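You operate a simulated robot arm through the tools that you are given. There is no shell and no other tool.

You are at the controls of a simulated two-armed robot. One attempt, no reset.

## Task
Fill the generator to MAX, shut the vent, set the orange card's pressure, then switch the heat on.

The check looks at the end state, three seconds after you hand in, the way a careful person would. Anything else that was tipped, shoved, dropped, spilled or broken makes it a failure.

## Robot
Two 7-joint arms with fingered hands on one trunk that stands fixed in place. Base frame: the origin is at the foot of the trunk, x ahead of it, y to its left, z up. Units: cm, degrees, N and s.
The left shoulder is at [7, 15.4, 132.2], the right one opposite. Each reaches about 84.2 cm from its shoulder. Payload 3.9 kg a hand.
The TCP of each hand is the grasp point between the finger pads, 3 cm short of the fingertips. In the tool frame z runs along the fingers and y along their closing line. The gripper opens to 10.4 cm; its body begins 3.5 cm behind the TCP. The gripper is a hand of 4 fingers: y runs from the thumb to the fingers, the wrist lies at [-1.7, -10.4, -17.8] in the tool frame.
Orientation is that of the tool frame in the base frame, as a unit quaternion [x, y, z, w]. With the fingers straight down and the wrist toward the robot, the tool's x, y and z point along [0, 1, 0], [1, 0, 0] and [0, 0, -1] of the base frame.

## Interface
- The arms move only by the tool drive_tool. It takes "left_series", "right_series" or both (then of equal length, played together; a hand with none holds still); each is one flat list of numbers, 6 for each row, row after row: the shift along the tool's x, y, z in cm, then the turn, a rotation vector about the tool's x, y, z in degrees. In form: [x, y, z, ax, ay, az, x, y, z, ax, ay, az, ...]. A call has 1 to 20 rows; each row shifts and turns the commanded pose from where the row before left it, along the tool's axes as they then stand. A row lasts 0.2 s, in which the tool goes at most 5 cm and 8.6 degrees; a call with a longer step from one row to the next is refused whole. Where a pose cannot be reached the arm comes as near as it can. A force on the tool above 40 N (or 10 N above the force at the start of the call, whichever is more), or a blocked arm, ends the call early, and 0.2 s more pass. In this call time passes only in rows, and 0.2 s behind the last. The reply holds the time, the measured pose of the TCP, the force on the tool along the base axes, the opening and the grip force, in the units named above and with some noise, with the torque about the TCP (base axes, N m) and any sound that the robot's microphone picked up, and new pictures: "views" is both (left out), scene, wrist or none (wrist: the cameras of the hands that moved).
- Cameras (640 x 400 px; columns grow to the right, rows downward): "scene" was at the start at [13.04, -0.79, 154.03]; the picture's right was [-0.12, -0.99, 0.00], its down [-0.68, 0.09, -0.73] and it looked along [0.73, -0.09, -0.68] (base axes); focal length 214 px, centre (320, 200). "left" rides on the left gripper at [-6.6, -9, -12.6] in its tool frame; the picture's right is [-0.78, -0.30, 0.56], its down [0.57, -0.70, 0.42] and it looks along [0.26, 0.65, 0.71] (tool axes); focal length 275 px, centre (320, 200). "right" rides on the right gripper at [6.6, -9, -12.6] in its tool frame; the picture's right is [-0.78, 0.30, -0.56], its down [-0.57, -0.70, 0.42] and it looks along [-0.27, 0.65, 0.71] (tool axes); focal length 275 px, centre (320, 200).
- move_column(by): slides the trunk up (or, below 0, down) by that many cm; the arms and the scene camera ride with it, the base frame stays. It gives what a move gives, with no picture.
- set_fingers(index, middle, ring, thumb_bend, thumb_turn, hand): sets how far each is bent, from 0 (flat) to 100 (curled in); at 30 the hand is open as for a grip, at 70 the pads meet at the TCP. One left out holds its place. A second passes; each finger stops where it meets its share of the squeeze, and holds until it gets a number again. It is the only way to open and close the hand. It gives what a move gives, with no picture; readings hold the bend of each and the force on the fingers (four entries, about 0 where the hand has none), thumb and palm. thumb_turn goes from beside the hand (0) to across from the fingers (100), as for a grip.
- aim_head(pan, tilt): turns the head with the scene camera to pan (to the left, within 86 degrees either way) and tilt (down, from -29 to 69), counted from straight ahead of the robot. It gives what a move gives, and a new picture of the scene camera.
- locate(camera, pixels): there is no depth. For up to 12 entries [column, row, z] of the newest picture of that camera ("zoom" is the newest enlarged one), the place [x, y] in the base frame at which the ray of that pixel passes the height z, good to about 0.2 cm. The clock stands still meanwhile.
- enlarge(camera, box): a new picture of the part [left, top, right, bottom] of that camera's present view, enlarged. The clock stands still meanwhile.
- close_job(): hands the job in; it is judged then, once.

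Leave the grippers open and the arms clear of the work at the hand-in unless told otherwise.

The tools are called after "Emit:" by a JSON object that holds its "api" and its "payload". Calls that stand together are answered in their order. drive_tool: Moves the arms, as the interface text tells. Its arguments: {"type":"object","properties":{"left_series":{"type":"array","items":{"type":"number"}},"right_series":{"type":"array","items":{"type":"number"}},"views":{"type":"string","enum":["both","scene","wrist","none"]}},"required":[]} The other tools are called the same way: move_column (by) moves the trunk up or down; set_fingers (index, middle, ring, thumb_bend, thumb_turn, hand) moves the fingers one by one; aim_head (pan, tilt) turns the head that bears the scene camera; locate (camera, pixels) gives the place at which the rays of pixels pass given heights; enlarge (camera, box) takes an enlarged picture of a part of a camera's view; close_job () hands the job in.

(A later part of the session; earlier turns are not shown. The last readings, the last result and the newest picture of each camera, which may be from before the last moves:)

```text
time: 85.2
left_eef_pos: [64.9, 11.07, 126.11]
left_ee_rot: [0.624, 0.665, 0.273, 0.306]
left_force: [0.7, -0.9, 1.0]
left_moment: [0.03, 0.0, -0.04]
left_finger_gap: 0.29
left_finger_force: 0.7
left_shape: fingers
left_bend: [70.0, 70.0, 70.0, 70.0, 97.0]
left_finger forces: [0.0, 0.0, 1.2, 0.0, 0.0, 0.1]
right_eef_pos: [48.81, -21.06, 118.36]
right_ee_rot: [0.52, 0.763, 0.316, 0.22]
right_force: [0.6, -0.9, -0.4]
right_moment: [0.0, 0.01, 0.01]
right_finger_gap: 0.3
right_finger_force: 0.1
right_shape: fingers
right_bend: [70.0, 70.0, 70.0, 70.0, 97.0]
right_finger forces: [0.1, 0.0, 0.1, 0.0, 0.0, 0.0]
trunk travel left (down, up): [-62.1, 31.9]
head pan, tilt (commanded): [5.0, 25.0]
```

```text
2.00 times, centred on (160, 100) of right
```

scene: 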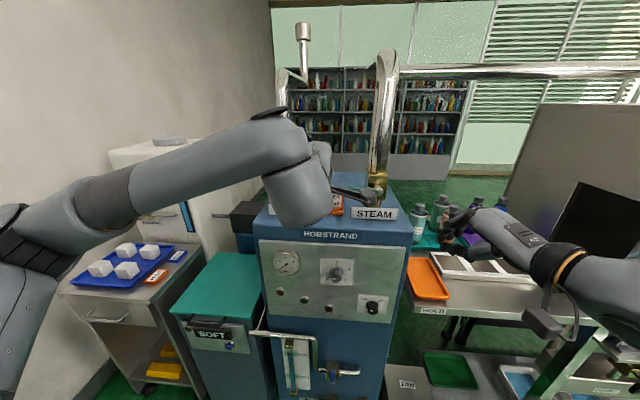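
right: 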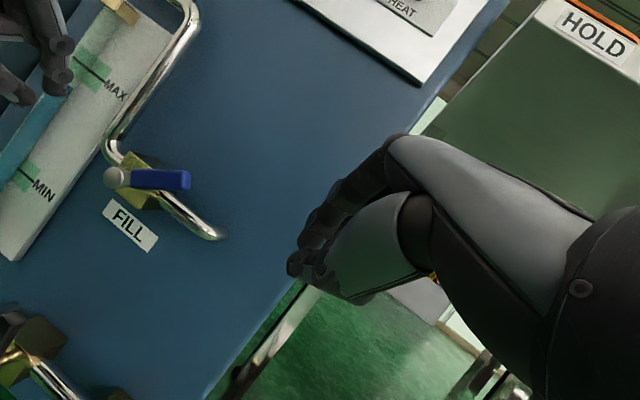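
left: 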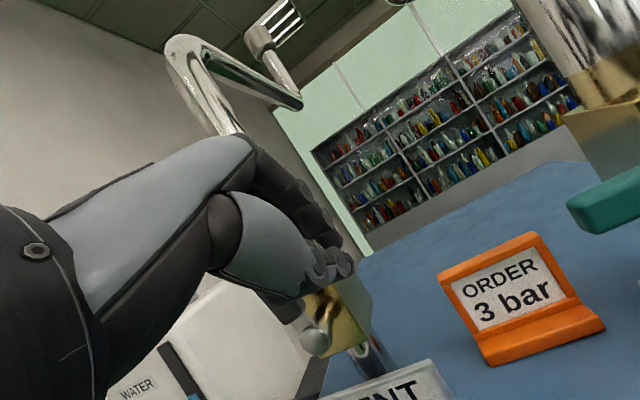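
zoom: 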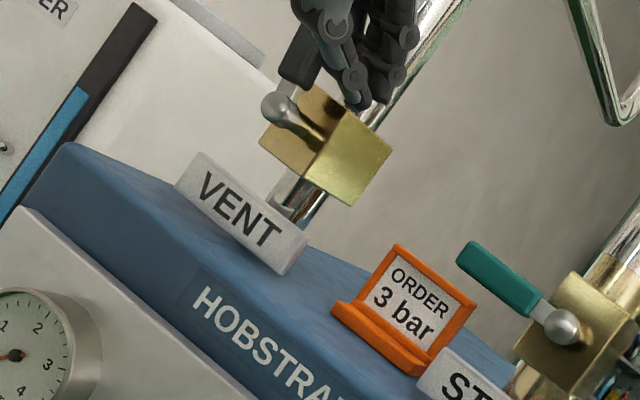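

The ring finger touches at 1.2 N and the lever is starting to yield to the left, which is the closing direction and matches the steam valve. I'll continue left another 2.7 cm.

Emit:
{"api": "drive_tool", "payload": {"left_series": [0.45, 0, 0, 0, 0, 0, 0.45, 0, 0, 0, 0, 0, 0.45, 0, 0, 0, 0, 0, 0.45, 0, 0, 0, 0, 0, 0.45, 0, 0, 0, 0, 0, 0.45, 0, 0, 0, 0, 0], "views": "wrist"}}

Emit:
{"api": "enlarge", "payload": {"camera": "right", "box": [0, 0, 320, 200]}}

```text
time: 86.6
left_eef_pos: [64.77, 13.64, 125.91]
left_ee_rot: [0.624, 0.665, 0.273, 0.305]
left_force: [0.7, -2.1, -0.1]
left_moment: [0.0, -0.04, -0.07]
left_finger_gap: 0.28
left_finger_force: 1.1
left_shape: fingers
left_bend: [70.0, 70.0, 70.0, 70.0, 97.0]
left_finger forces: [0.0, 0.1, 1.4, 0.0, 0.0, 0.0]
right_eef_pos: [48.86, -21.06, 118.31]
right_ee_rot: [0.52, 0.762, 0.316, 0.221]
right_force: [-0.5, -0.1, 0.4]
right_moment: [0.04, -0.01, 0.0]
right_finger_gap: 0.27
right_finger_force: 0.0
right_shape: fingers
right_bend: [70.0, 70.0, 70.0, 70.0, 97.0]
right_finger forces: [0.1, 0.1, 0.0, 0.1, 0.2, 0.1]
trunk travel left (down, up): [-62.1, 31.9]
head pan, tilt (commanded): [5.0, 25.0]
```

left: 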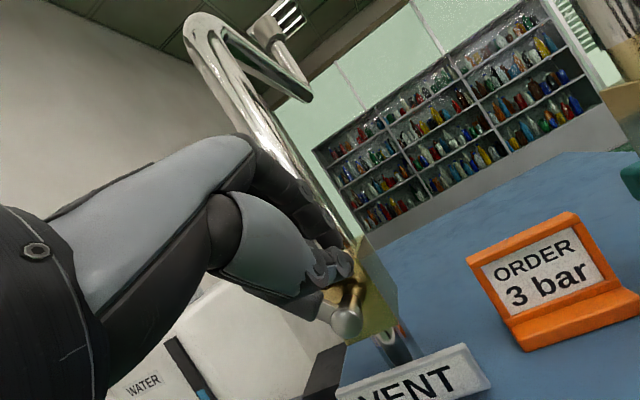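

```text
2.00 times, centred on (160, 100) of right
```

zoom: 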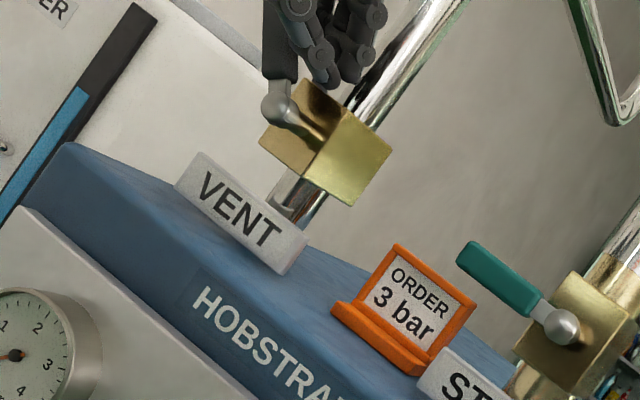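

The lever is at about 40° and yielding. I'll keep pushing left and then downward along the arc, toward horizontal.

Emit:
{"api": "drive_tool", "payload": {"left_series": [0.565, -0.05, 0.046, 0, 0, 0, 0.565, -0.05, 0.046, 0, 0, 0, 0.565, -0.05, 0.046, 0, 0, 0, 0.565, -0.05, 0.046, 0, 0, 0, 0.565, -0.05, 0.046, 0, 0, 0, 0.565, -0.05, 0.046, 0, 0, 0, 0.47, -0.225, 0.2, 0, 0, 0, 0.47, -0.225, 0.2, 0, 0, 0, 0.47, -0.225, 0.2, 0, 0, 0, 0.47, -0.225, 0.2, 0, 0, 0], "views": "both"}}

Emit:
{"api": "enlarge", "payload": {"camera": "right", "box": [0, 0, 320, 200]}}

```text
time: 88.8
left_eef_pos: [64.59, 18.91, 123.92]
left_ee_rot: [0.624, 0.665, 0.273, 0.306]
left_force: [0.0, -0.6, 2.7]
left_moment: [-0.01, -0.06, -0.01]
left_finger_gap: 0.02
left_finger_force: 1.2
left_shape: fingers
left_bend: [70.0, 70.0, 70.0, 71.0, 97.0]
left_finger forces: [0.0, 0.0, 0.0, 0.1, 2.2, 0.0]
right_eef_pos: [48.66, -20.97, 118.3]
right_ee_rot: [0.52, 0.762, 0.317, 0.221]
right_force: [0.1, 0.4, 0.3]
right_moment: [0.0, 0.0, 0.0]
right_finger_gap: 0.29
right_finger_force: 0.0
right_shape: fingers
right_bend: [70.0, 70.0, 70.0, 70.0, 97.0]
right_finger forces: [0.1, 0.0, 0.0, 0.0, 0.0, 0.0]
trunk travel left (down, up): [-62.1, 31.9]
head pan, tilt (commanded): [5.0, 25.0]
```

scene: 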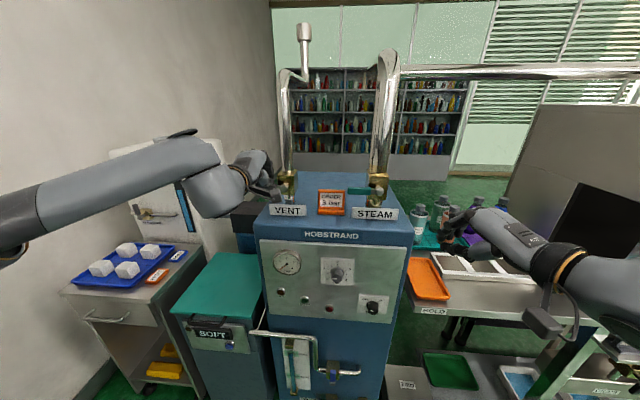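
left: 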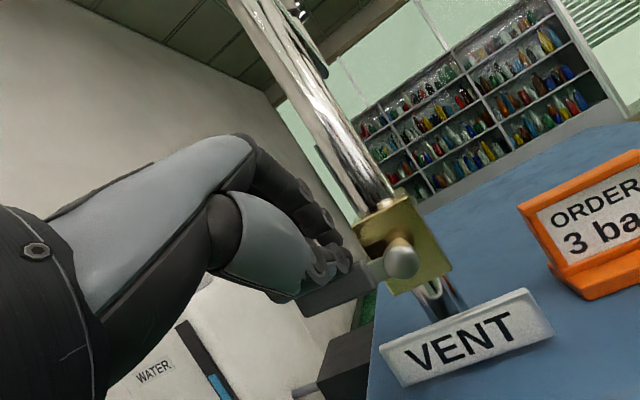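

```text
2.00 times, centred on (160, 100) of right
```

zoom: 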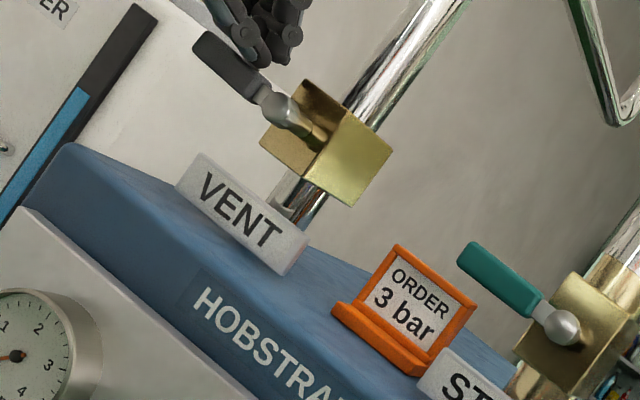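

The vent lever is nearly horizontal and pointing left. I'll press down a little more to seat it at the stop.

Emit:
{"api": "drive_tool", "payload": {"left_series": [0.02, -0.19, 0.165, 0, 0, 0, 0.02, -0.19, 0.165, 0, 0, 0, 0.02, -0.19, 0.165, 0, 0, 0, 0.02, -0.19, 0.165, 0, 0, 0], "views": "wrist"}}

Emit:
{"api": "enlarge", "payload": {"camera": "right", "box": [0, 0, 320, 200]}}

```text
time: 89.8
left_eef_pos: [64.42, 18.99, 123.23]
left_ee_rot: [0.623, 0.665, 0.274, 0.307]
left_force: [-2.6, 1.4, 12.5]
left_moment: [-0.11, -0.1, -0.04]
left_finger_gap: 0.02
left_finger_force: 7.7
left_shape: fingers
left_bend: [68.0, 70.0, 70.0, 74.0, 98.0]
left_finger forces: [0.0, 0.1, 0.0, 0.0, 15.0, 0.0]
right_eef_pos: [48.45, -21.0, 118.36]
right_ee_rot: [0.519, 0.762, 0.317, 0.222]
right_force: [-0.6, -0.6, -0.5]
right_moment: [0.01, -0.03, 0.0]
right_finger_gap: 0.27
right_finger_force: 0.1
right_shape: fingers
right_bend: [70.0, 70.0, 70.0, 70.0, 97.0]
right_finger forces: [0.0, 0.0, 0.0, 0.0, 0.0, 0.0]
trunk travel left (down, up): [-62.1, 31.9]
head pan, tilt (commanded): [5.0, 25.0]
```

left: 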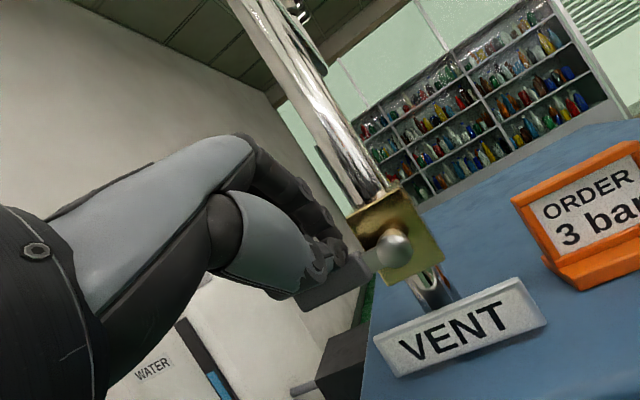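

```text
2.00 times, centred on (160, 100) of right
```

zoom: 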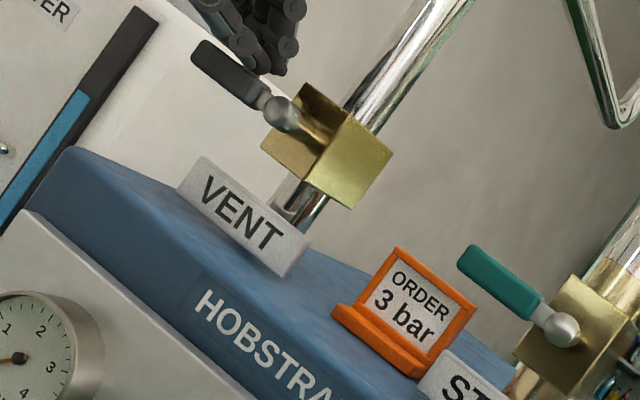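

A steady 12 N with no further motion means the vent lever is at its closed stop, pointing left like the steam lever. I'll lift the hand straight off it, then back away.

Emit:
{"api": "drive_tool", "payload": {"left_series": [-0.07, 0.75, -0.66, 0, 0, 0, -0.1, 1.1, -1.0, 0, 0, 0, -0.15, 1.5, -1.3, 0, 0, 0, 0.5, -2.0, -3.0, 0, 0, 0, 0.5, -2.5, -3.5, 0, 0, 0, 0.5, -2.5, -3.5, 0, 0, 0], "views": "both"}}

Emit:
{"api": "enlarge", "payload": {"camera": "scene", "box": [240, 140, 440, 260]}}

Emit:
{"api": "enlarge", "payload": {"camera": "right", "box": [0, 0, 320, 300]}}

```text
time: 91.2
left_eef_pos: [52.3, 20.19, 128.88]
left_ee_rot: [0.623, 0.665, 0.274, 0.306]
left_force: [0.3, -0.4, 0.5]
left_moment: [0.02, -0.01, 0.03]
left_finger_gap: 0.26
left_finger_force: 0.0
left_shape: fingers
left_bend: [70.0, 70.0, 70.0, 70.0, 97.0]
left_finger forces: [0.0, 0.0, 0.1, 0.1, 0.0, 0.1]
right_eef_pos: [48.6, -21.07, 118.33]
right_ee_rot: [0.519, 0.762, 0.317, 0.221]
right_force: [-0.2, -0.7, -0.3]
right_moment: [0.03, 0.02, 0.0]
right_finger_gap: 0.28
right_finger_force: 0.0
right_shape: fingers
right_bend: [70.0, 70.0, 70.0, 70.0, 97.0]
right_finger forces: [0.0, 0.1, 0.0, 0.0, 0.1, 0.0]
trunk travel left (down, up): [-62.1, 31.9]
head pan, tilt (commanded): [5.0, 25.0]
```

scene: 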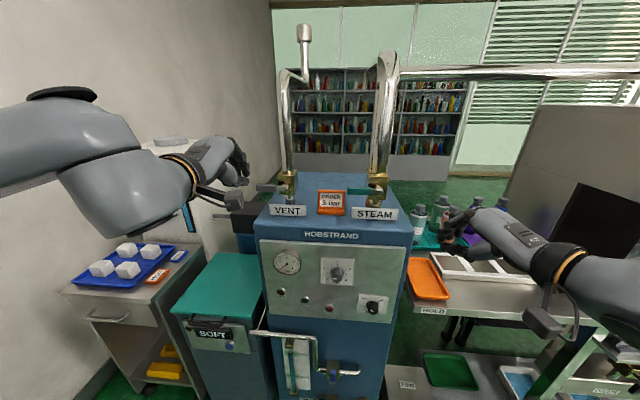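
left: 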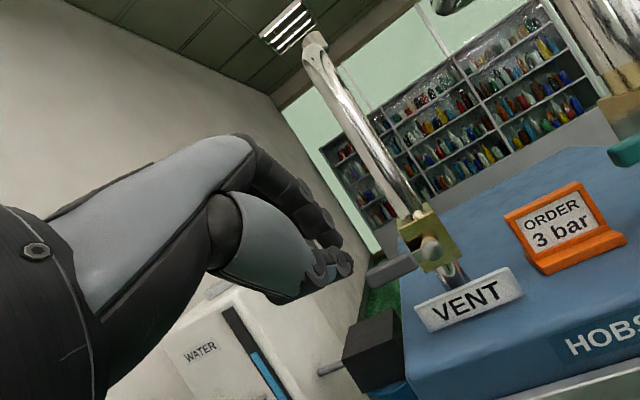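

```text
3.20 times, centred on (340, 200) of scene
```

zoom: 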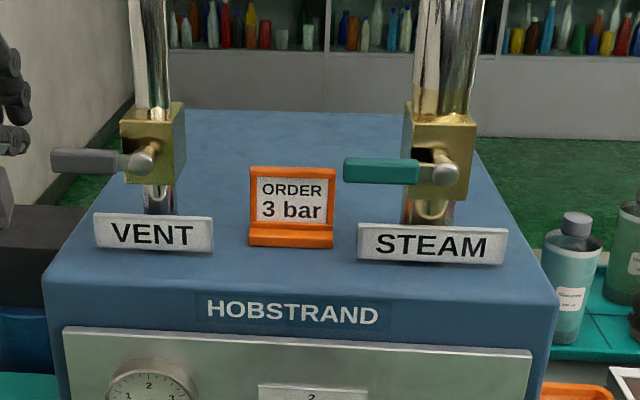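

```text
1.33 times, centred on (160, 150) of right
```

zoom: 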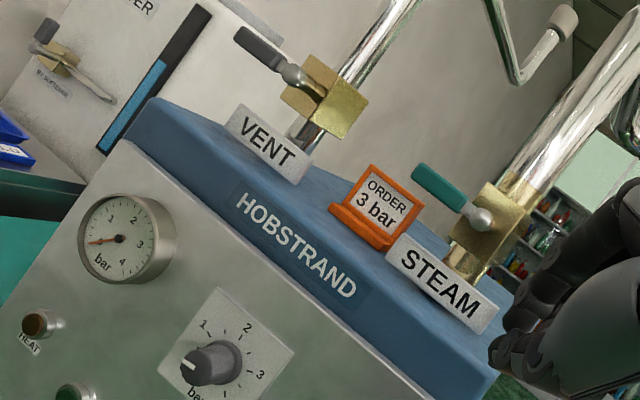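

The vent lever is horizontal, exactly like the closed steam lever, and the card and signs are untouched. Next is the pressure knob near [60.6, 0, 96]. I'll pull the left hand back and lower the trunk 37 cm, so the right hand can come in level from below shoulder height.

Emit:
{"api": "drive_tool", "payload": {"left_series": [2.1, -2.15, -2.7, 0, 0, 0, 2.1, -2.15, -2.7, 0, 0, 0], "views": "none"}}

Emit:
{"api": "move_column", "payload": {"by": -37}}

Emit:
{"api": "aim_head", "payload": {"pan": 0, "tilt": 10}}

Emit:
{"api": "enlarge", "payload": {"camera": "scene", "box": [220, 120, 440, 260]}}

```text
time: 91.8
left_eef_pos: [45.05, 23.83, 128.91]
left_ee_rot: [0.624, 0.665, 0.273, 0.306]
left_force: [-0.3, 0.4, 1.0]
left_moment: [0.03, 0.0, 0.02]
left_finger_gap: 0.25
left_finger_force: 0.1
left_shape: fingers
left_bend: [70.0, 70.0, 70.0, 70.0, 97.0]
left_finger forces: [0.1, 0.0, 0.0, 0.1, 0.0, 0.1]
right_eef_pos: [48.51, -21.12, 118.31]
right_ee_rot: [0.519, 0.761, 0.318, 0.222]
right_force: [-0.6, -0.7, 0.0]
right_moment: [0.0, -0.02, 0.03]
right_finger_gap: 0.26
right_finger_force: 0.0
right_shape: fingers
right_bend: [70.0, 70.0, 70.0, 70.0, 97.0]
right_finger forces: [0.1, 0.0, 0.1, 0.1, 0.0, 0.0]
trunk travel left (down, up): [-62.1, 31.9]
head pan, tilt (commanded): [5.0, 25.0]
```

```text
time: 95.3
left_eef_pos: [45.53, 24.19, 91.66]
left_ee_rot: [0.624, 0.665, 0.272, 0.306]
left_force: [-0.3, 0.7, 0.0]
left_moment: [0.01, 0.0, -0.03]
left_finger_gap: 0.26
left_finger_force: 0.1
left_shape: fingers
left_bend: [70.0, 70.0, 70.0, 70.0, 97.0]
left_finger forces: [0.0, 0.0, 0.0, 0.0, 0.1, 0.1]
right_eef_pos: [48.71, -20.91, 81.42]
right_ee_rot: [0.52, 0.762, 0.316, 0.221]
right_force: [-0.8, -0.1, -0.4]
right_moment: [-0.03, -0.02, -0.01]
right_finger_gap: 0.27
right_finger_force: 0.0
right_shape: fingers
right_bend: [70.0, 70.0, 70.0, 70.0, 97.0]
right_finger forces: [0.0, 0.0, 0.1, 0.1, 0.1, 0.0]
trunk travel left (down, up): [-25.1, 68.9]
head pan, tilt (commanded): [5.0, 25.0]
```

```text
time: 96.1
left_eef_pos: [45.56, 24.16, 91.75]
left_ee_rot: [0.623, 0.666, 0.273, 0.305]
left_force: [0.9, 0.2, 0.0]
left_moment: [0.01, -0.03, -0.02]
left_finger_gap: 0.25
left_finger_force: 0.0
left_shape: fingers
left_bend: [70.0, 70.0, 70.0, 70.0, 97.0]
left_finger forces: [0.0, 0.1, 0.1, 0.0, 0.1, 0.0]
right_eef_pos: [48.77, -21.12, 81.21]
right_ee_rot: [0.52, 0.762, 0.316, 0.221]
right_force: [0.0, -0.5, 0.2]
right_moment: [0.0, 0.01, 0.04]
right_finger_gap: 0.29
right_finger_force: 0.1
right_shape: fingers
right_bend: [70.0, 70.0, 70.0, 70.0, 97.0]
right_finger forces: [0.0, 0.0, 0.0, 0.0, 0.0, 0.1]
trunk travel left (down, up): [-25.1, 68.9]
head pan, tilt (commanded): [0.0, 10.0]
```

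scene: 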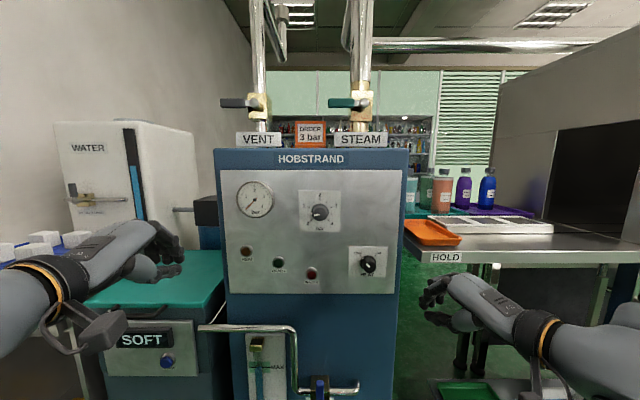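

```text
2.86 times, centred on (330, 190) of scene
```

zoom: 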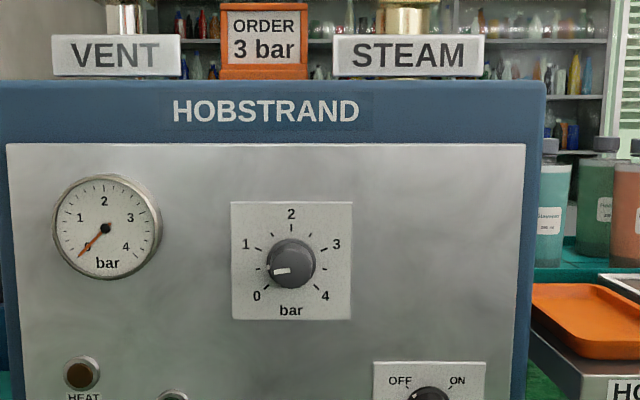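

A frontal view now. I'll zoom in on the two knobs to read the pointers accurately and triangulate the pressure knob.

Emit:
{"api": "enlarge", "payload": {"camera": "scene", "box": [290, 185, 350, 235]}}

Emit:
{"api": "enlarge", "payload": {"camera": "scene", "box": [340, 240, 395, 285]}}

Emit:
{"api": "locate", "payload": {"camera": "scene", "pixels": [[320, 212, 94], [320, 212, 96], [367, 263, 82], [367, 263, 85], [300, 190, 98], [340, 233, 92]]}}

```text
8.00 times, centred on (320, 210) of scene
```

zoom: 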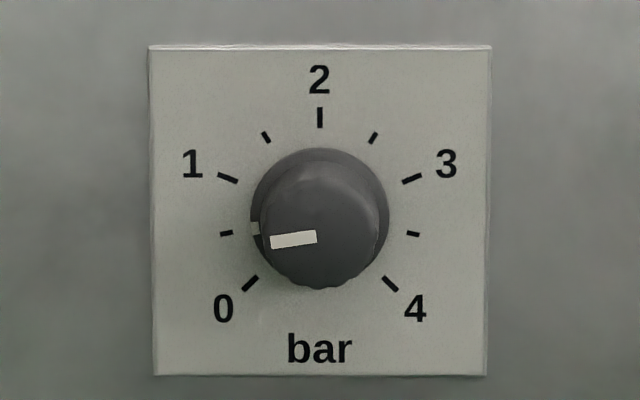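

```text
8.89 times, centred on (368, 262) of scene
```

zoom: 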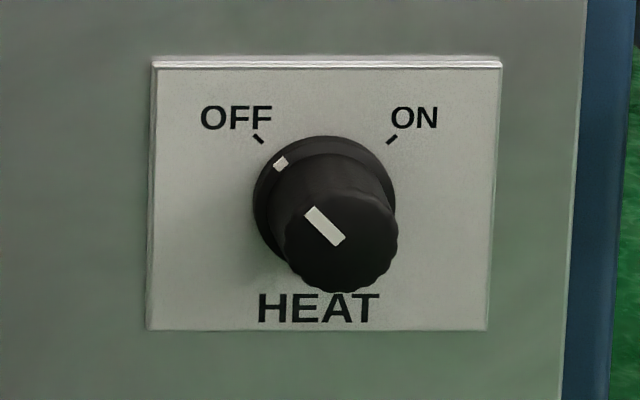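

```text
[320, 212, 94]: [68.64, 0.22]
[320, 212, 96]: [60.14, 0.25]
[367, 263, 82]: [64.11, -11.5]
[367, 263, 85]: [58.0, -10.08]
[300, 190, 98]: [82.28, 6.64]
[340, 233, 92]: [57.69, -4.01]
```

Clear readings: the pressure pointer is at 0.5 (each bar = 67.5°), so it needs about +169° clockwise. The heat pointer is at OFF and needs +90°. The pressure knob axis is at about y=0.2, z=95.4, front face x≈61. I'll open the right index and thumb for a pinch and bring the hand to about [52, -7, 93] while levelling its tilt.

Emit:
{"api": "set_fingers", "payload": {"hand": "right", "index": 45, "middle": 100, "ring": 100, "thumb_bend": 45}}

Emit:
{"api": "drive_tool", "payload": {"right_series": [2.93, 3.62, -0.64, 0, 0, 0, 2.93, 3.62, -0.64, 0, 0, 0, 2.93, 3.62, -0.64, 0, 0, 0, 2.93, 3.62, -0.64, 0, 0, 0, 0, 0, 0, -7.5, 0, 0, 0, 0, 0, -7.5, 0, 0, 0, 0, 0, -7.5, 0, 0, 0, 0, 0, -7.5, 0, 0], "views": "both"}}

```text
time: 97.1
left_eef_pos: [45.57, 24.11, 91.72]
left_ee_rot: [0.624, 0.666, 0.273, 0.306]
left_force: [0.1, -0.1, 0.7]
left_moment: [0.0, 0.0, -0.01]
left_finger_gap: 0.27
left_finger_force: 0.1
left_shape: fingers
left_bend: [70.0, 70.0, 70.0, 70.0, 97.0]
left_finger forces: [0.1, 0.1, 0.0, 0.1, 0.0, 0.0]
right_eef_pos: [48.78, -20.92, 81.3]
right_ee_rot: [0.52, 0.762, 0.317, 0.221]
right_force: [0.6, -0.1, -0.2]
right_moment: [-0.02, 0.03, 0.01]
right_finger_gap: 6.59
right_finger_force: 0.1
right_shape: fingers
right_bend: [45.0, 100.0, 100.0, 45.0, 97.0]
right_finger forces: [0.1, 0.1, 0.0, 0.1, 0.0, 0.0]
trunk travel left (down, up): [-25.1, 68.9]
head pan, tilt (commanded): [0.0, 10.0]
```

```text
time: 98.9
left_eef_pos: [45.59, 24.2, 91.86]
left_ee_rot: [0.624, 0.665, 0.273, 0.305]
left_force: [-0.6, 0.5, -0.3]
left_moment: [-0.03, 0.01, -0.03]
left_finger_gap: 0.23
left_finger_force: 0.1
left_shape: fingers
left_bend: [70.0, 70.0, 70.0, 70.0, 97.0]
left_finger forces: [0.1, 0.0, 0.0, 0.1, 0.0, 0.0]
right_eef_pos: [52.14, -6.0, 92.84]
right_ee_rot: [0.467, 0.7, 0.445, 0.305]
right_force: [-0.2, 0.2, -0.4]
right_moment: [0.01, 0.0, -0.04]
right_finger_gap: 6.62
right_finger_force: 0.1
right_shape: fingers
right_bend: [45.0, 100.0, 100.0, 45.0, 97.0]
right_finger forces: [0.0, 0.0, 0.0, 0.0, 0.0, 0.1]
right hand out of reach, approached as far as the arm can: row 7, 8
trunk travel left (down, up): [-25.1, 68.9]
head pan, tilt (commanded): [0.0, 10.0]
```

scene: 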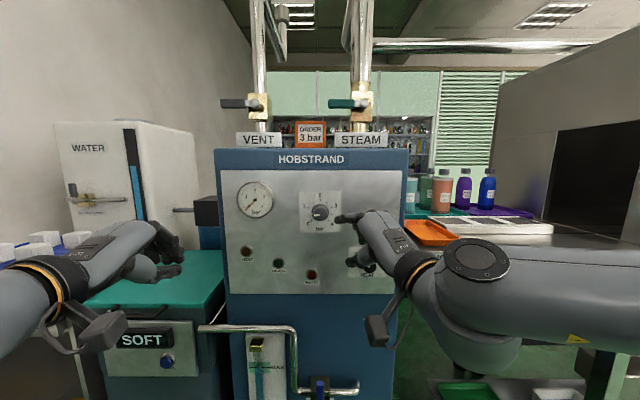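
right: 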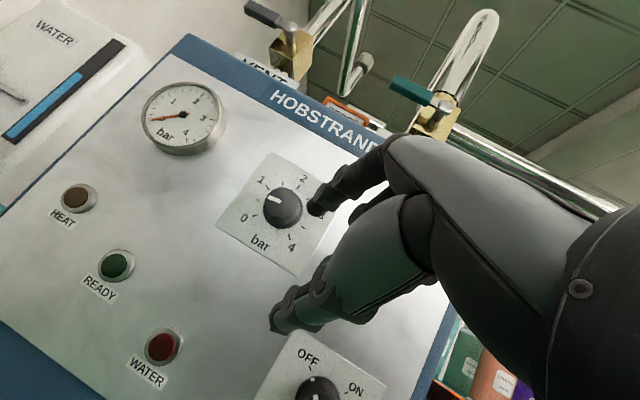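

That went well: the fingers are now only 25° below level, with the index above and the thumb below. To get squarer to the knob I'll lower the trunk 12 cm, raise the hand 14 cm relative to it, and then remove the yaw and tilt.

Emit:
{"api": "move_column", "payload": {"by": -12}}

Emit:
{"api": "drive_tool", "payload": {"right_series": [-0.05, 4.24, -1.94, 0, 0, 0, -0.05, 4.24, -1.94, 0, 0, 0, -0.05, 4.24, -1.94, 0, 0, 0, 0, 0, 0, 0.08, -6.7, 3.05, 0, 0, 0, 0.08, -6.7, 3.05, 0, 0, 0, 0.08, -6.7, 3.05, 0, 0, 0, -7, 0, 0, 0, 0, 0, -7, 0, 0, 0, 0, 0, -7, 0, 0], "views": "both"}}

```text
time: 100.4
left_eef_pos: [45.42, 24.13, 79.75]
left_ee_rot: [0.624, 0.666, 0.273, 0.306]
left_force: [-0.3, -0.4, 0.4]
left_moment: [0.0, 0.01, 0.01]
left_finger_gap: 0.25
left_finger_force: 0.1
left_shape: fingers
left_bend: [70.0, 70.0, 70.0, 70.0, 97.0]
left_finger forces: [0.1, 0.0, 0.0, 0.0, 0.1, 0.1]
right_eef_pos: [52.09, -6.1, 80.95]
right_ee_rot: [0.466, 0.701, 0.446, 0.303]
right_force: [-0.3, 0.8, 0.5]
right_moment: [-0.02, -0.04, 0.0]
right_finger_gap: 6.64
right_finger_force: 0.0
right_shape: fingers
right_bend: [45.0, 100.0, 100.0, 45.0, 97.0]
right_finger forces: [0.1, 0.1, 0.1, 0.1, 0.1, 0.1]
trunk travel left (down, up): [-13.1, 80.9]
head pan, tilt (commanded): [0.0, 10.0]
```

```text
time: 102.4
left_eef_pos: [45.47, 24.11, 79.82]
left_ee_rot: [0.625, 0.665, 0.272, 0.306]
left_force: [-0.1, 0.5, -0.1]
left_moment: [0.0, 0.02, -0.01]
left_finger_gap: 0.28
left_finger_force: 0.0
left_shape: fingers
left_bend: [70.0, 70.0, 70.0, 70.0, 97.0]
left_finger forces: [0.0, 0.0, 0.0, 0.0, 0.1, 0.1]
right_eef_pos: [52.14, -6.0, 94.81]
right_ee_rot: [0.512, 0.519, 0.481, 0.486]
right_force: [0.8, 0.1, 0.3]
right_moment: [0.01, 0.0, -0.01]
right_finger_gap: 6.64
right_finger_force: 0.0
right_shape: fingers
right_bend: [45.0, 100.0, 100.0, 45.0, 97.0]
right_finger forces: [0.0, 0.1, 0.1, 0.0, 0.0, 0.1]
trunk travel left (down, up): [-13.1, 80.9]
head pan, tilt (commanded): [0.0, 10.0]
```

scene: 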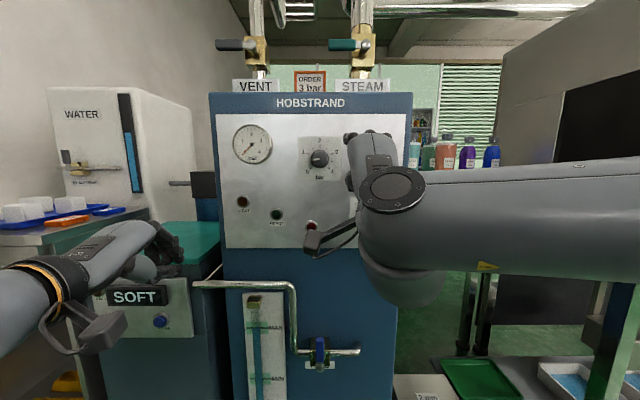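
right: 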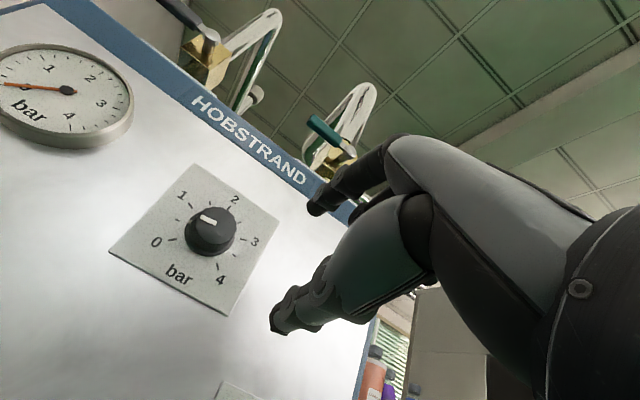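

The hand is now level and square: fingers along +x, index above, thumb below. I'll zoom both views to fix the knob's exact position.

Emit:
{"api": "enlarge", "payload": {"camera": "scene", "box": [290, 130, 350, 185]}}

Emit:
{"api": "enlarge", "payload": {"camera": "right", "box": [100, 150, 340, 350]}}

Emit:
{"api": "locate", "payload": {"camera": "right", "pixels": [[210, 230, 94], [210, 230, 96], [232, 199, 98], [183, 195, 97], [222, 279, 93]]}}

```text
7.27 times, centred on (320, 158) of scene
```

zoom: 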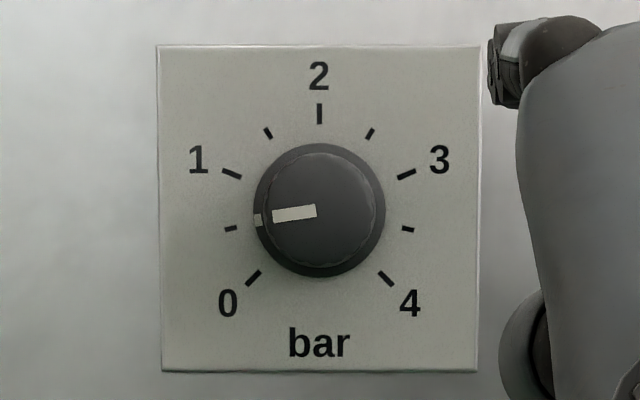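

```text
2.00 times, centred on (220, 250) of right
```

zoom: 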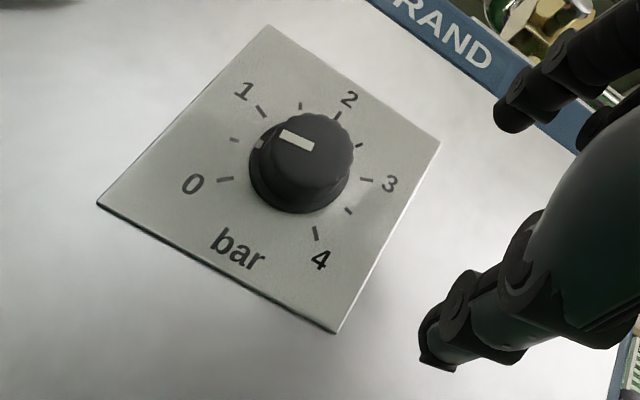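

```text
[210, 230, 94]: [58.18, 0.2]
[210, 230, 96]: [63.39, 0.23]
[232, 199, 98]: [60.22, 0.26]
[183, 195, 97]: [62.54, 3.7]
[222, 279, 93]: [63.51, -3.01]
```

Emit:
{"api": "locate", "payload": {"camera": "scene", "pixels": [[320, 250, 80], [320, 250, 70], [320, 350, 80], [320, 350, 70], [320, 159.2, 96], [320, 159.2, 95.8]]}}

Emit:
{"api": "locate", "payload": {"camera": "right", "pixels": [[215, 222.5, 94], [215, 222.5, 96], [209, 240, 94], [209, 240, 96], [194, 162.5, 99], [280, 222.5, 99], [227.5, 316.5, 91], [108.5, 251.5, 91]]}}

```text
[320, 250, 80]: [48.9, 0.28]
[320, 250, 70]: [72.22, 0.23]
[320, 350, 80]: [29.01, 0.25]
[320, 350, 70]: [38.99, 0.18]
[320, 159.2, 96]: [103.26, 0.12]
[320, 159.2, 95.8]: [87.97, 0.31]
```

```text
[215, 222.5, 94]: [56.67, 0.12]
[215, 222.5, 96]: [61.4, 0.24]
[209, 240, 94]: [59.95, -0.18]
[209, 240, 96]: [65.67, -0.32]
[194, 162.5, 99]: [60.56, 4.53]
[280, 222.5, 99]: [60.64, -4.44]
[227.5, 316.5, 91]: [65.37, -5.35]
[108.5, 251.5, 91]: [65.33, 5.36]
```

The knob axis is at y=0.23, z=95.5, with its front face x=60.2 and the plate at x=63.0. Before engaging I'll check my wrist roll range in free air, just in front of the knob, by moving to [54, -0.1, 95.8] and rolling 40° counter-clockwise.

Emit:
{"api": "drive_tool", "payload": {"right_series": [2.95, 0.5, 0.95, 0, 0, 0, 2.95, 0.5, 0.95, 0, 0, 0, 0, 0, 0, 0, 0, -8, 0, 0, 0, 0, 0, -8, 0, 0, 0, 0, 0, -8, 0, 0, 0, 0, 0, -8, 0, 0, 0, 0, 0, -8], "views": "both"}}

```text
time: 104.0
left_eef_pos: [45.57, 24.11, 79.72]
left_ee_rot: [0.624, 0.665, 0.273, 0.305]
left_force: [0.2, 0.6, -0.2]
left_moment: [-0.03, -0.01, -0.01]
left_finger_gap: 0.25
left_finger_force: 0.1
left_shape: fingers
left_bend: [70.0, 70.0, 70.0, 70.0, 97.0]
left_finger forces: [0.0, 0.0, 0.0, 0.0, 0.0, 0.0]
right_eef_pos: [52.29, -3.91, 95.64]
right_ee_rot: [0.303, 0.663, 0.285, 0.622]
right_force: [-0.2, 0.4, -0.5]
right_moment: [0.0, -0.01, 0.03]
right_finger_gap: 6.61
right_finger_force: 0.0
right_shape: fingers
right_bend: [45.0, 100.0, 100.0, 45.0, 97.0]
right_finger forces: [0.0, 0.1, 0.0, 0.0, 0.0, 0.0]
right hand out of reach, approached as far as the arm can: row 1, 2
trunk travel left (down, up): [-13.1, 80.9]
head pan, tilt (commanded): [0.0, 10.0]
```

scene: 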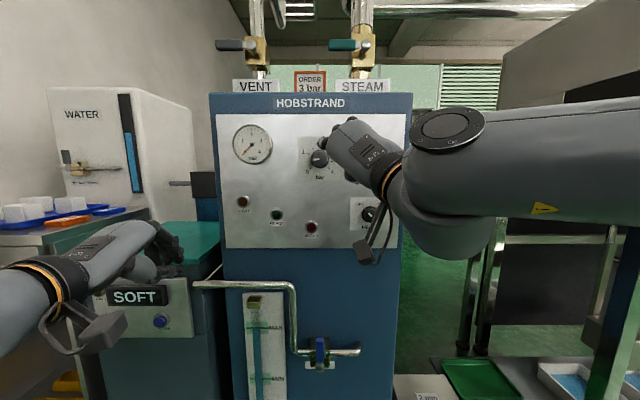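
right: 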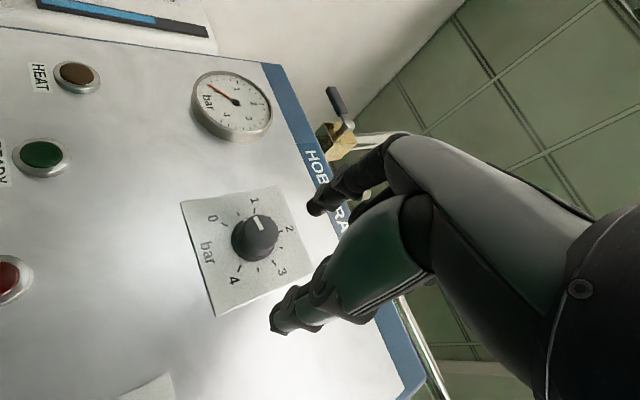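

The roll of -40° worked. In this rolled pose I'll finish centring on the knob axis at [54, 0, 95.8] and test a further -32° of roll.

Emit:
{"api": "drive_tool", "payload": {"right_series": [1.37, 1.39, 0.84, 0, 0, 0, 1.37, 1.39, 0.84, 0, 0, 0, 0, 0, 0, 0, 0, -8, 0, 0, 0, 0, 0, -8, 0, 0, 0, 0, 0, -8, 0, 0, 0, 0, 0, -8], "views": "both"}}

```text
time: 105.4
left_eef_pos: [45.49, 24.17, 79.76]
left_ee_rot: [0.624, 0.666, 0.273, 0.305]
left_force: [0.5, 0.6, -0.1]
left_moment: [0.01, 0.0, 0.01]
left_finger_gap: 0.21
left_finger_force: 0.0
left_shape: fingers
left_bend: [70.0, 70.0, 70.0, 70.0, 97.0]
left_finger forces: [0.0, 0.0, 0.1, 0.0, 0.1, 0.0]
right_eef_pos: [53.7, -0.23, 95.2]
right_ee_rot: [0.11, 0.72, 0.108, 0.677]
right_force: [-0.4, 0.2, 0.3]
right_moment: [-0.02, -0.04, 0.0]
right_finger_gap: 6.63
right_finger_force: 0.1
right_shape: fingers
right_bend: [45.0, 100.0, 100.0, 45.0, 97.0]
right_finger forces: [0.1, 0.0, 0.0, 0.0, 0.0, 0.1]
right hand out of reach, approached as far as the arm can: row 6
trunk travel left (down, up): [-13.1, 80.9]
head pan, tilt (commanded): [0.0, 10.0]
```

scene: 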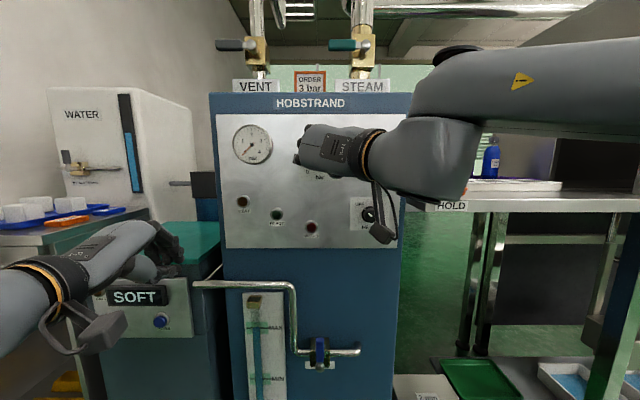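
right: 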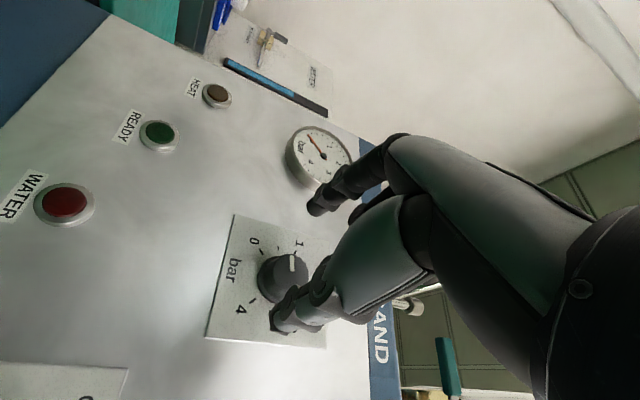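

The wrist reaches -72° of roll at the knob, giving strokes of roughly 60°. I'll align the pinch centre on the knob axis and advance partway.

Emit:
{"api": "drive_tool", "payload": {"right_series": [-0.88, 1.0, 0, 0, 0, 0, 0, 0, 1.2, 0, 0, 0, 0, 0, 1.2, 0, 0, 0], "views": "both"}}

Emit:
{"api": "enlarge", "payload": {"camera": "right", "box": [180, 140, 400, 360]}}

Emit:
{"api": "enlarge", "payload": {"camera": "scene", "box": [260, 100, 420, 220]}}

```text
time: 106.2
left_eef_pos: [45.52, 24.16, 79.75]
left_ee_rot: [0.624, 0.666, 0.273, 0.305]
left_force: [0.4, -0.1, 0.0]
left_moment: [0.01, 0.03, 0.02]
left_finger_gap: 0.26
left_finger_force: 0.1
left_shape: fingers
left_bend: [70.0, 70.0, 70.0, 70.0, 97.0]
left_finger forces: [0.0, 0.0, 0.1, 0.0, 0.0, 0.1]
right_eef_pos: [55.46, -0.02, 94.22]
right_ee_rot: [0.11, 0.72, 0.106, 0.677]
right_force: [-0.3, -0.5, 0.4]
right_moment: [0.0, 0.0, 0.01]
right_finger_gap: 6.66
right_finger_force: 0.0
right_shape: fingers
right_bend: [45.0, 100.0, 100.0, 45.0, 97.0]
right_finger forces: [0.1, 0.0, 0.1, 0.0, 0.0, 0.1]
right hand out of reach, approached as far as the arm can: row 1, 2, 3
trunk travel left (down, up): [-13.1, 80.9]
head pan, tilt (commanded): [0.0, 10.0]
```

scene: 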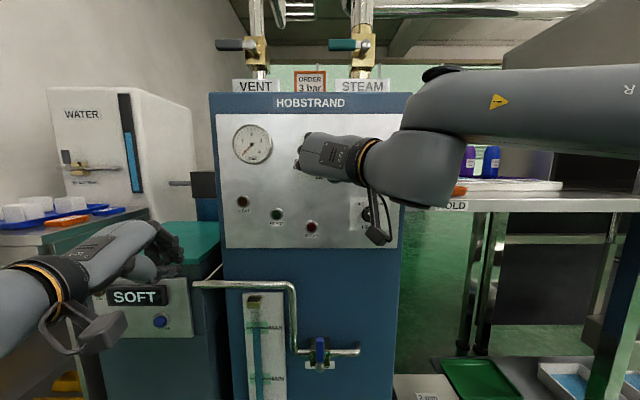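
right: 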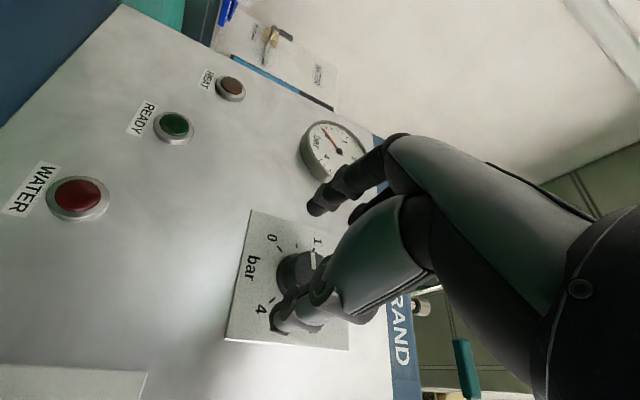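

```text
1.82 times, centred on (290, 250) of right
```

zoom: 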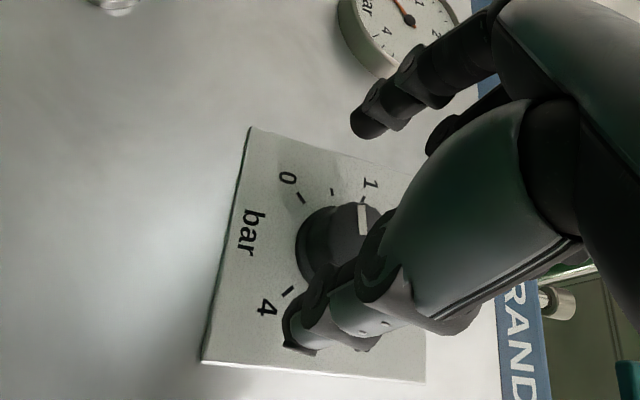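

```text
3.33 times, centred on (340, 160) of scene
```

zoom: 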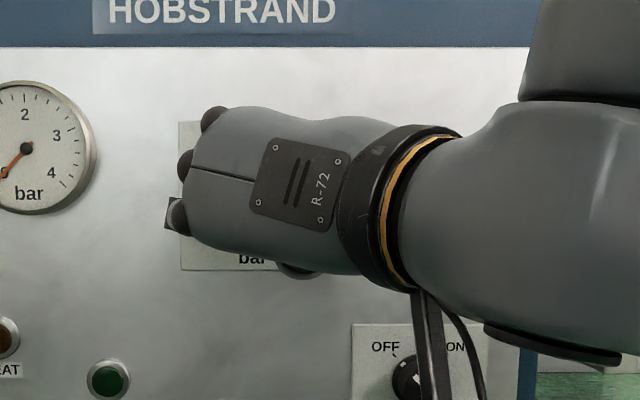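

At full roll the arm is at its limit. I'll back the roll off to about -60° and then align and advance.

Emit:
{"api": "drive_tool", "payload": {"right_series": [0, 0, 0, 0, 0, 6, 0, 0, 0, 0, 0, 6, -0.8, 0.7, 0, 0, 0, 0, -0.8, 0.7, 0, 0, 0, 0, 0, 0, 1.0, 0, 0, 0], "views": "both"}}

Emit:
{"api": "enlarge", "payload": {"camera": "right", "box": [180, 140, 400, 360]}}

```text
time: 107.4
left_eef_pos: [45.64, 24.13, 79.77]
left_ee_rot: [0.624, 0.665, 0.272, 0.306]
left_force: [-0.4, 0.0, -0.5]
left_moment: [-0.04, 0.02, 0.0]
left_finger_gap: 0.23
left_finger_force: 0.0
left_shape: fingers
left_bend: [70.0, 70.0, 70.0, 70.0, 97.0]
left_finger forces: [0.0, 0.0, 0.0, 0.0, 0.0, 0.0]
right_eef_pos: [56.57, 0.45, 96.21]
right_ee_rot: [0.184, 0.707, 0.175, 0.66]
right_force: [-0.2, 0.6, 0.4]
right_moment: [0.0, 0.0, 0.01]
right_finger_gap: 6.65
right_finger_force: 0.0
right_shape: fingers
right_bend: [45.0, 100.0, 100.0, 45.0, 97.0]
right_finger forces: [0.0, 0.0, 0.0, 0.0, 0.1, 0.0]
trunk travel left (down, up): [-13.1, 80.9]
head pan, tilt (commanded): [0.0, 10.0]
```

scene: 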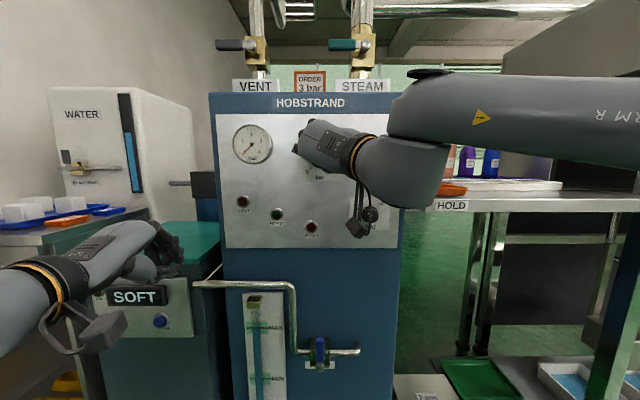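
right: 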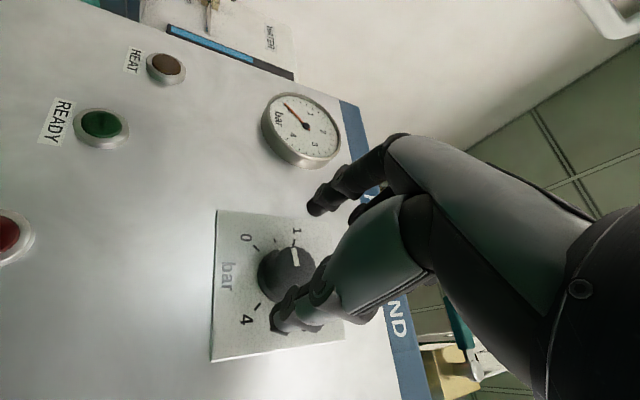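

```text
1.82 times, centred on (290, 250) of right
```

zoom: 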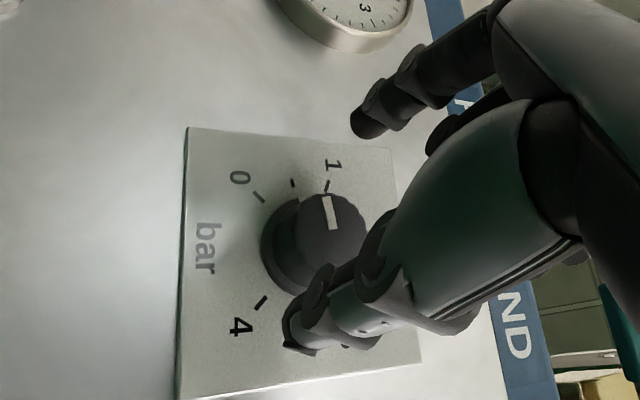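

The pinch is well centred: index tip and thumb tip straddle the knob in the wrist view. I'll advance 1.9 cm so the tips reach x≈61.9, then close index and thumb on the knob.

Emit:
{"api": "drive_tool", "payload": {"right_series": [0, 0, 0.95, 0, 0, 0, 0, 0, 0.95, 0, 0, 0], "views": "wrist"}}

Emit:
{"api": "set_fingers", "payload": {"hand": "right", "index": 62, "thumb_bend": 62}}

Emit:
{"api": "enlarge", "payload": {"camera": "right", "box": [180, 140, 400, 360]}}

```text
time: 108.0
left_eef_pos: [45.56, 24.13, 79.84]
left_ee_rot: [0.624, 0.665, 0.273, 0.306]
left_force: [0.2, 0.1, -0.4]
left_moment: [0.02, 0.0, 0.0]
left_finger_gap: 0.25
left_finger_force: 0.0
left_shape: fingers
left_bend: [70.0, 70.0, 70.0, 70.0, 97.0]
left_finger forces: [0.0, 0.0, 0.0, 0.0, 0.1, 0.0]
right_eef_pos: [58.27, -0.02, 96.07]
right_ee_rot: [0.183, 0.707, 0.174, 0.661]
right_force: [-0.6, -0.4, -0.3]
right_moment: [0.0, 0.02, -0.02]
right_finger_gap: 6.65
right_finger_force: 0.0
right_shape: fingers
right_bend: [45.0, 100.0, 100.0, 45.0, 97.0]
right_finger forces: [0.1, 0.0, 0.0, 0.0, 0.1, 0.0]
right hand out of reach, approached as far as the arm can: row 2
trunk travel left (down, up): [-13.1, 80.9]
head pan, tilt (commanded): [0.0, 10.0]
```

right: 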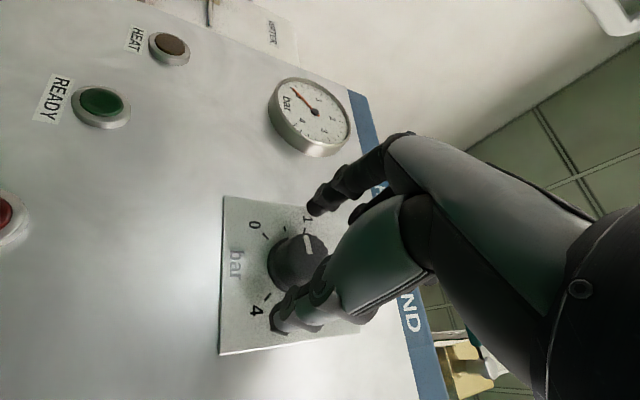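

```text
time: 109.0
left_eef_pos: [45.51, 24.09, 79.74]
left_ee_rot: [0.624, 0.666, 0.273, 0.305]
left_force: [-0.3, -0.2, -0.8]
left_moment: [0.01, -0.03, 0.0]
left_finger_gap: 0.26
left_finger_force: 0.0
left_shape: fingers
left_bend: [70.0, 70.0, 70.0, 70.0, 97.0]
left_finger forces: [0.0, 0.0, 0.1, 0.0, 0.0, 0.0]
right_eef_pos: [58.31, -0.03, 96.0]
right_ee_rot: [0.185, 0.706, 0.174, 0.661]
right_force: [-0.3, -2.4, -1.5]
right_moment: [-0.02, 0.04, -0.08]
right_finger_gap: 3.14
right_finger_force: 2.3
right_shape: fingers
right_bend: [60.0, 100.0, 100.0, 58.0, 97.0]
right_finger forces: [1.4, 0.0, 0.0, 0.0, 4.1, 0.0]
trunk travel left (down, up): [-13.1, 80.9]
head pan, tilt (commanded): [0.0, 10.0]
```

```text
1.82 times, centred on (290, 250) of right
```

zoom: 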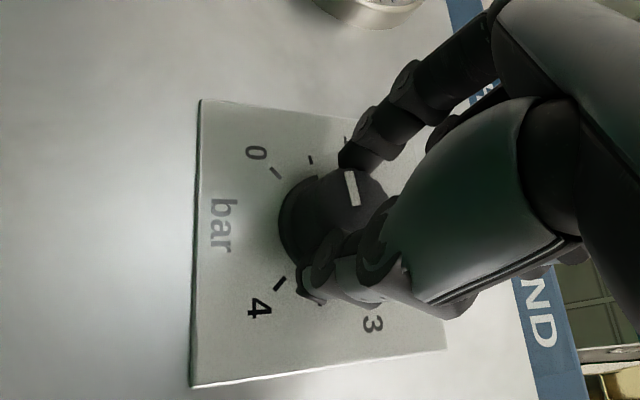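

The grip is on: gap 3.1 cm, thumb 4 N, index 1.4 N. I'll firm it up slightly, then turn the hand clockwise about the knob axis in 8° rows and watch whether the pointer follows.

Emit:
{"api": "set_fingers", "payload": {"hand": "right", "index": 70, "thumb_bend": 68}}

Emit:
{"api": "drive_tool", "payload": {"right_series": [0, -0.078, 0, 0, 0, 8, 0, -0.078, 0, 0, 0, 8, 0, -0.078, 0, 0, 0, 8], "views": "wrist"}}

Emit:
{"api": "enlarge", "payload": {"camera": "right", "box": [180, 140, 400, 360]}}

```text
time: 110.0
left_eef_pos: [45.49, 24.11, 79.85]
left_ee_rot: [0.624, 0.665, 0.273, 0.305]
left_force: [0.0, -0.3, -0.1]
left_moment: [-0.01, 0.01, 0.0]
left_finger_gap: 0.25
left_finger_force: 0.1
left_shape: fingers
left_bend: [70.0, 70.0, 70.0, 70.0, 97.0]
left_finger forces: [0.0, 0.0, 0.0, 0.0, 0.0, 0.0]
right_eef_pos: [58.39, -0.11, 96.07]
right_ee_rot: [0.184, 0.706, 0.174, 0.661]
right_force: [1.5, -2.1, 0.0]
right_moment: [0.01, 0.02, -0.04]
right_finger_gap: 2.98
right_finger_force: 7.0
right_shape: fingers
right_bend: [61.0, 100.0, 100.0, 59.0, 97.0]
right_finger forces: [6.5, 0.0, 0.1, 0.0, 8.5, 0.0]
trunk travel left (down, up): [-13.1, 80.9]
head pan, tilt (commanded): [0.0, 10.0]
```

```text
time: 110.8
left_eef_pos: [45.54, 24.2, 79.67]
left_ee_rot: [0.624, 0.666, 0.273, 0.305]
left_force: [-0.4, 0.2, 0.1]
left_moment: [0.03, 0.05, 0.0]
left_finger_gap: 0.26
left_finger_force: 0.0
left_shape: fingers
left_bend: [70.0, 70.0, 70.0, 70.0, 97.0]
left_finger forces: [0.1, 0.0, 0.1, 0.0, 0.1, 0.0]
right_eef_pos: [58.56, -1.56, 96.93]
right_ee_rot: [0.328, 0.651, 0.309, 0.611]
right_force: [0.6, 2.0, 1.9]
right_moment: [0.04, -0.01, 0.09]
right_finger_gap: 2.28
right_finger_force: 4.1
right_shape: fingers
right_bend: [62.0, 100.0, 100.0, 63.0, 97.0]
right_finger forces: [5.5, 0.0, 0.1, 0.1, 3.2, 0.0]
right hand out of reach, approached as far as the arm can: row 2, 3
trunk travel left (down, up): [-13.1, 80.9]
head pan, tilt (commanded): [0.0, 10.0]
```

right: 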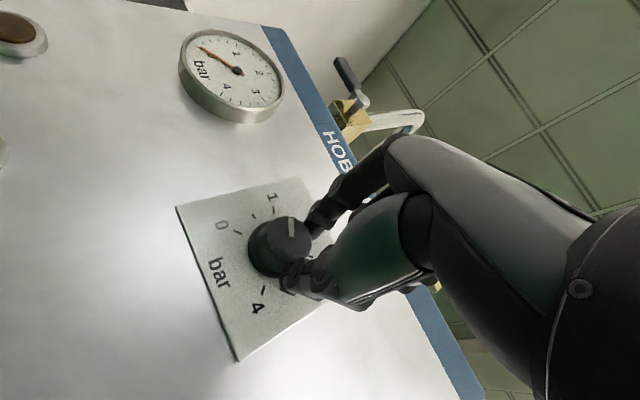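

```text
1.82 times, centred on (290, 250) of right
```

zoom: 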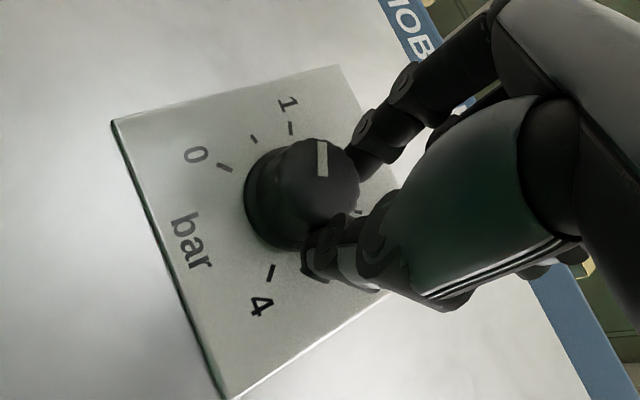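

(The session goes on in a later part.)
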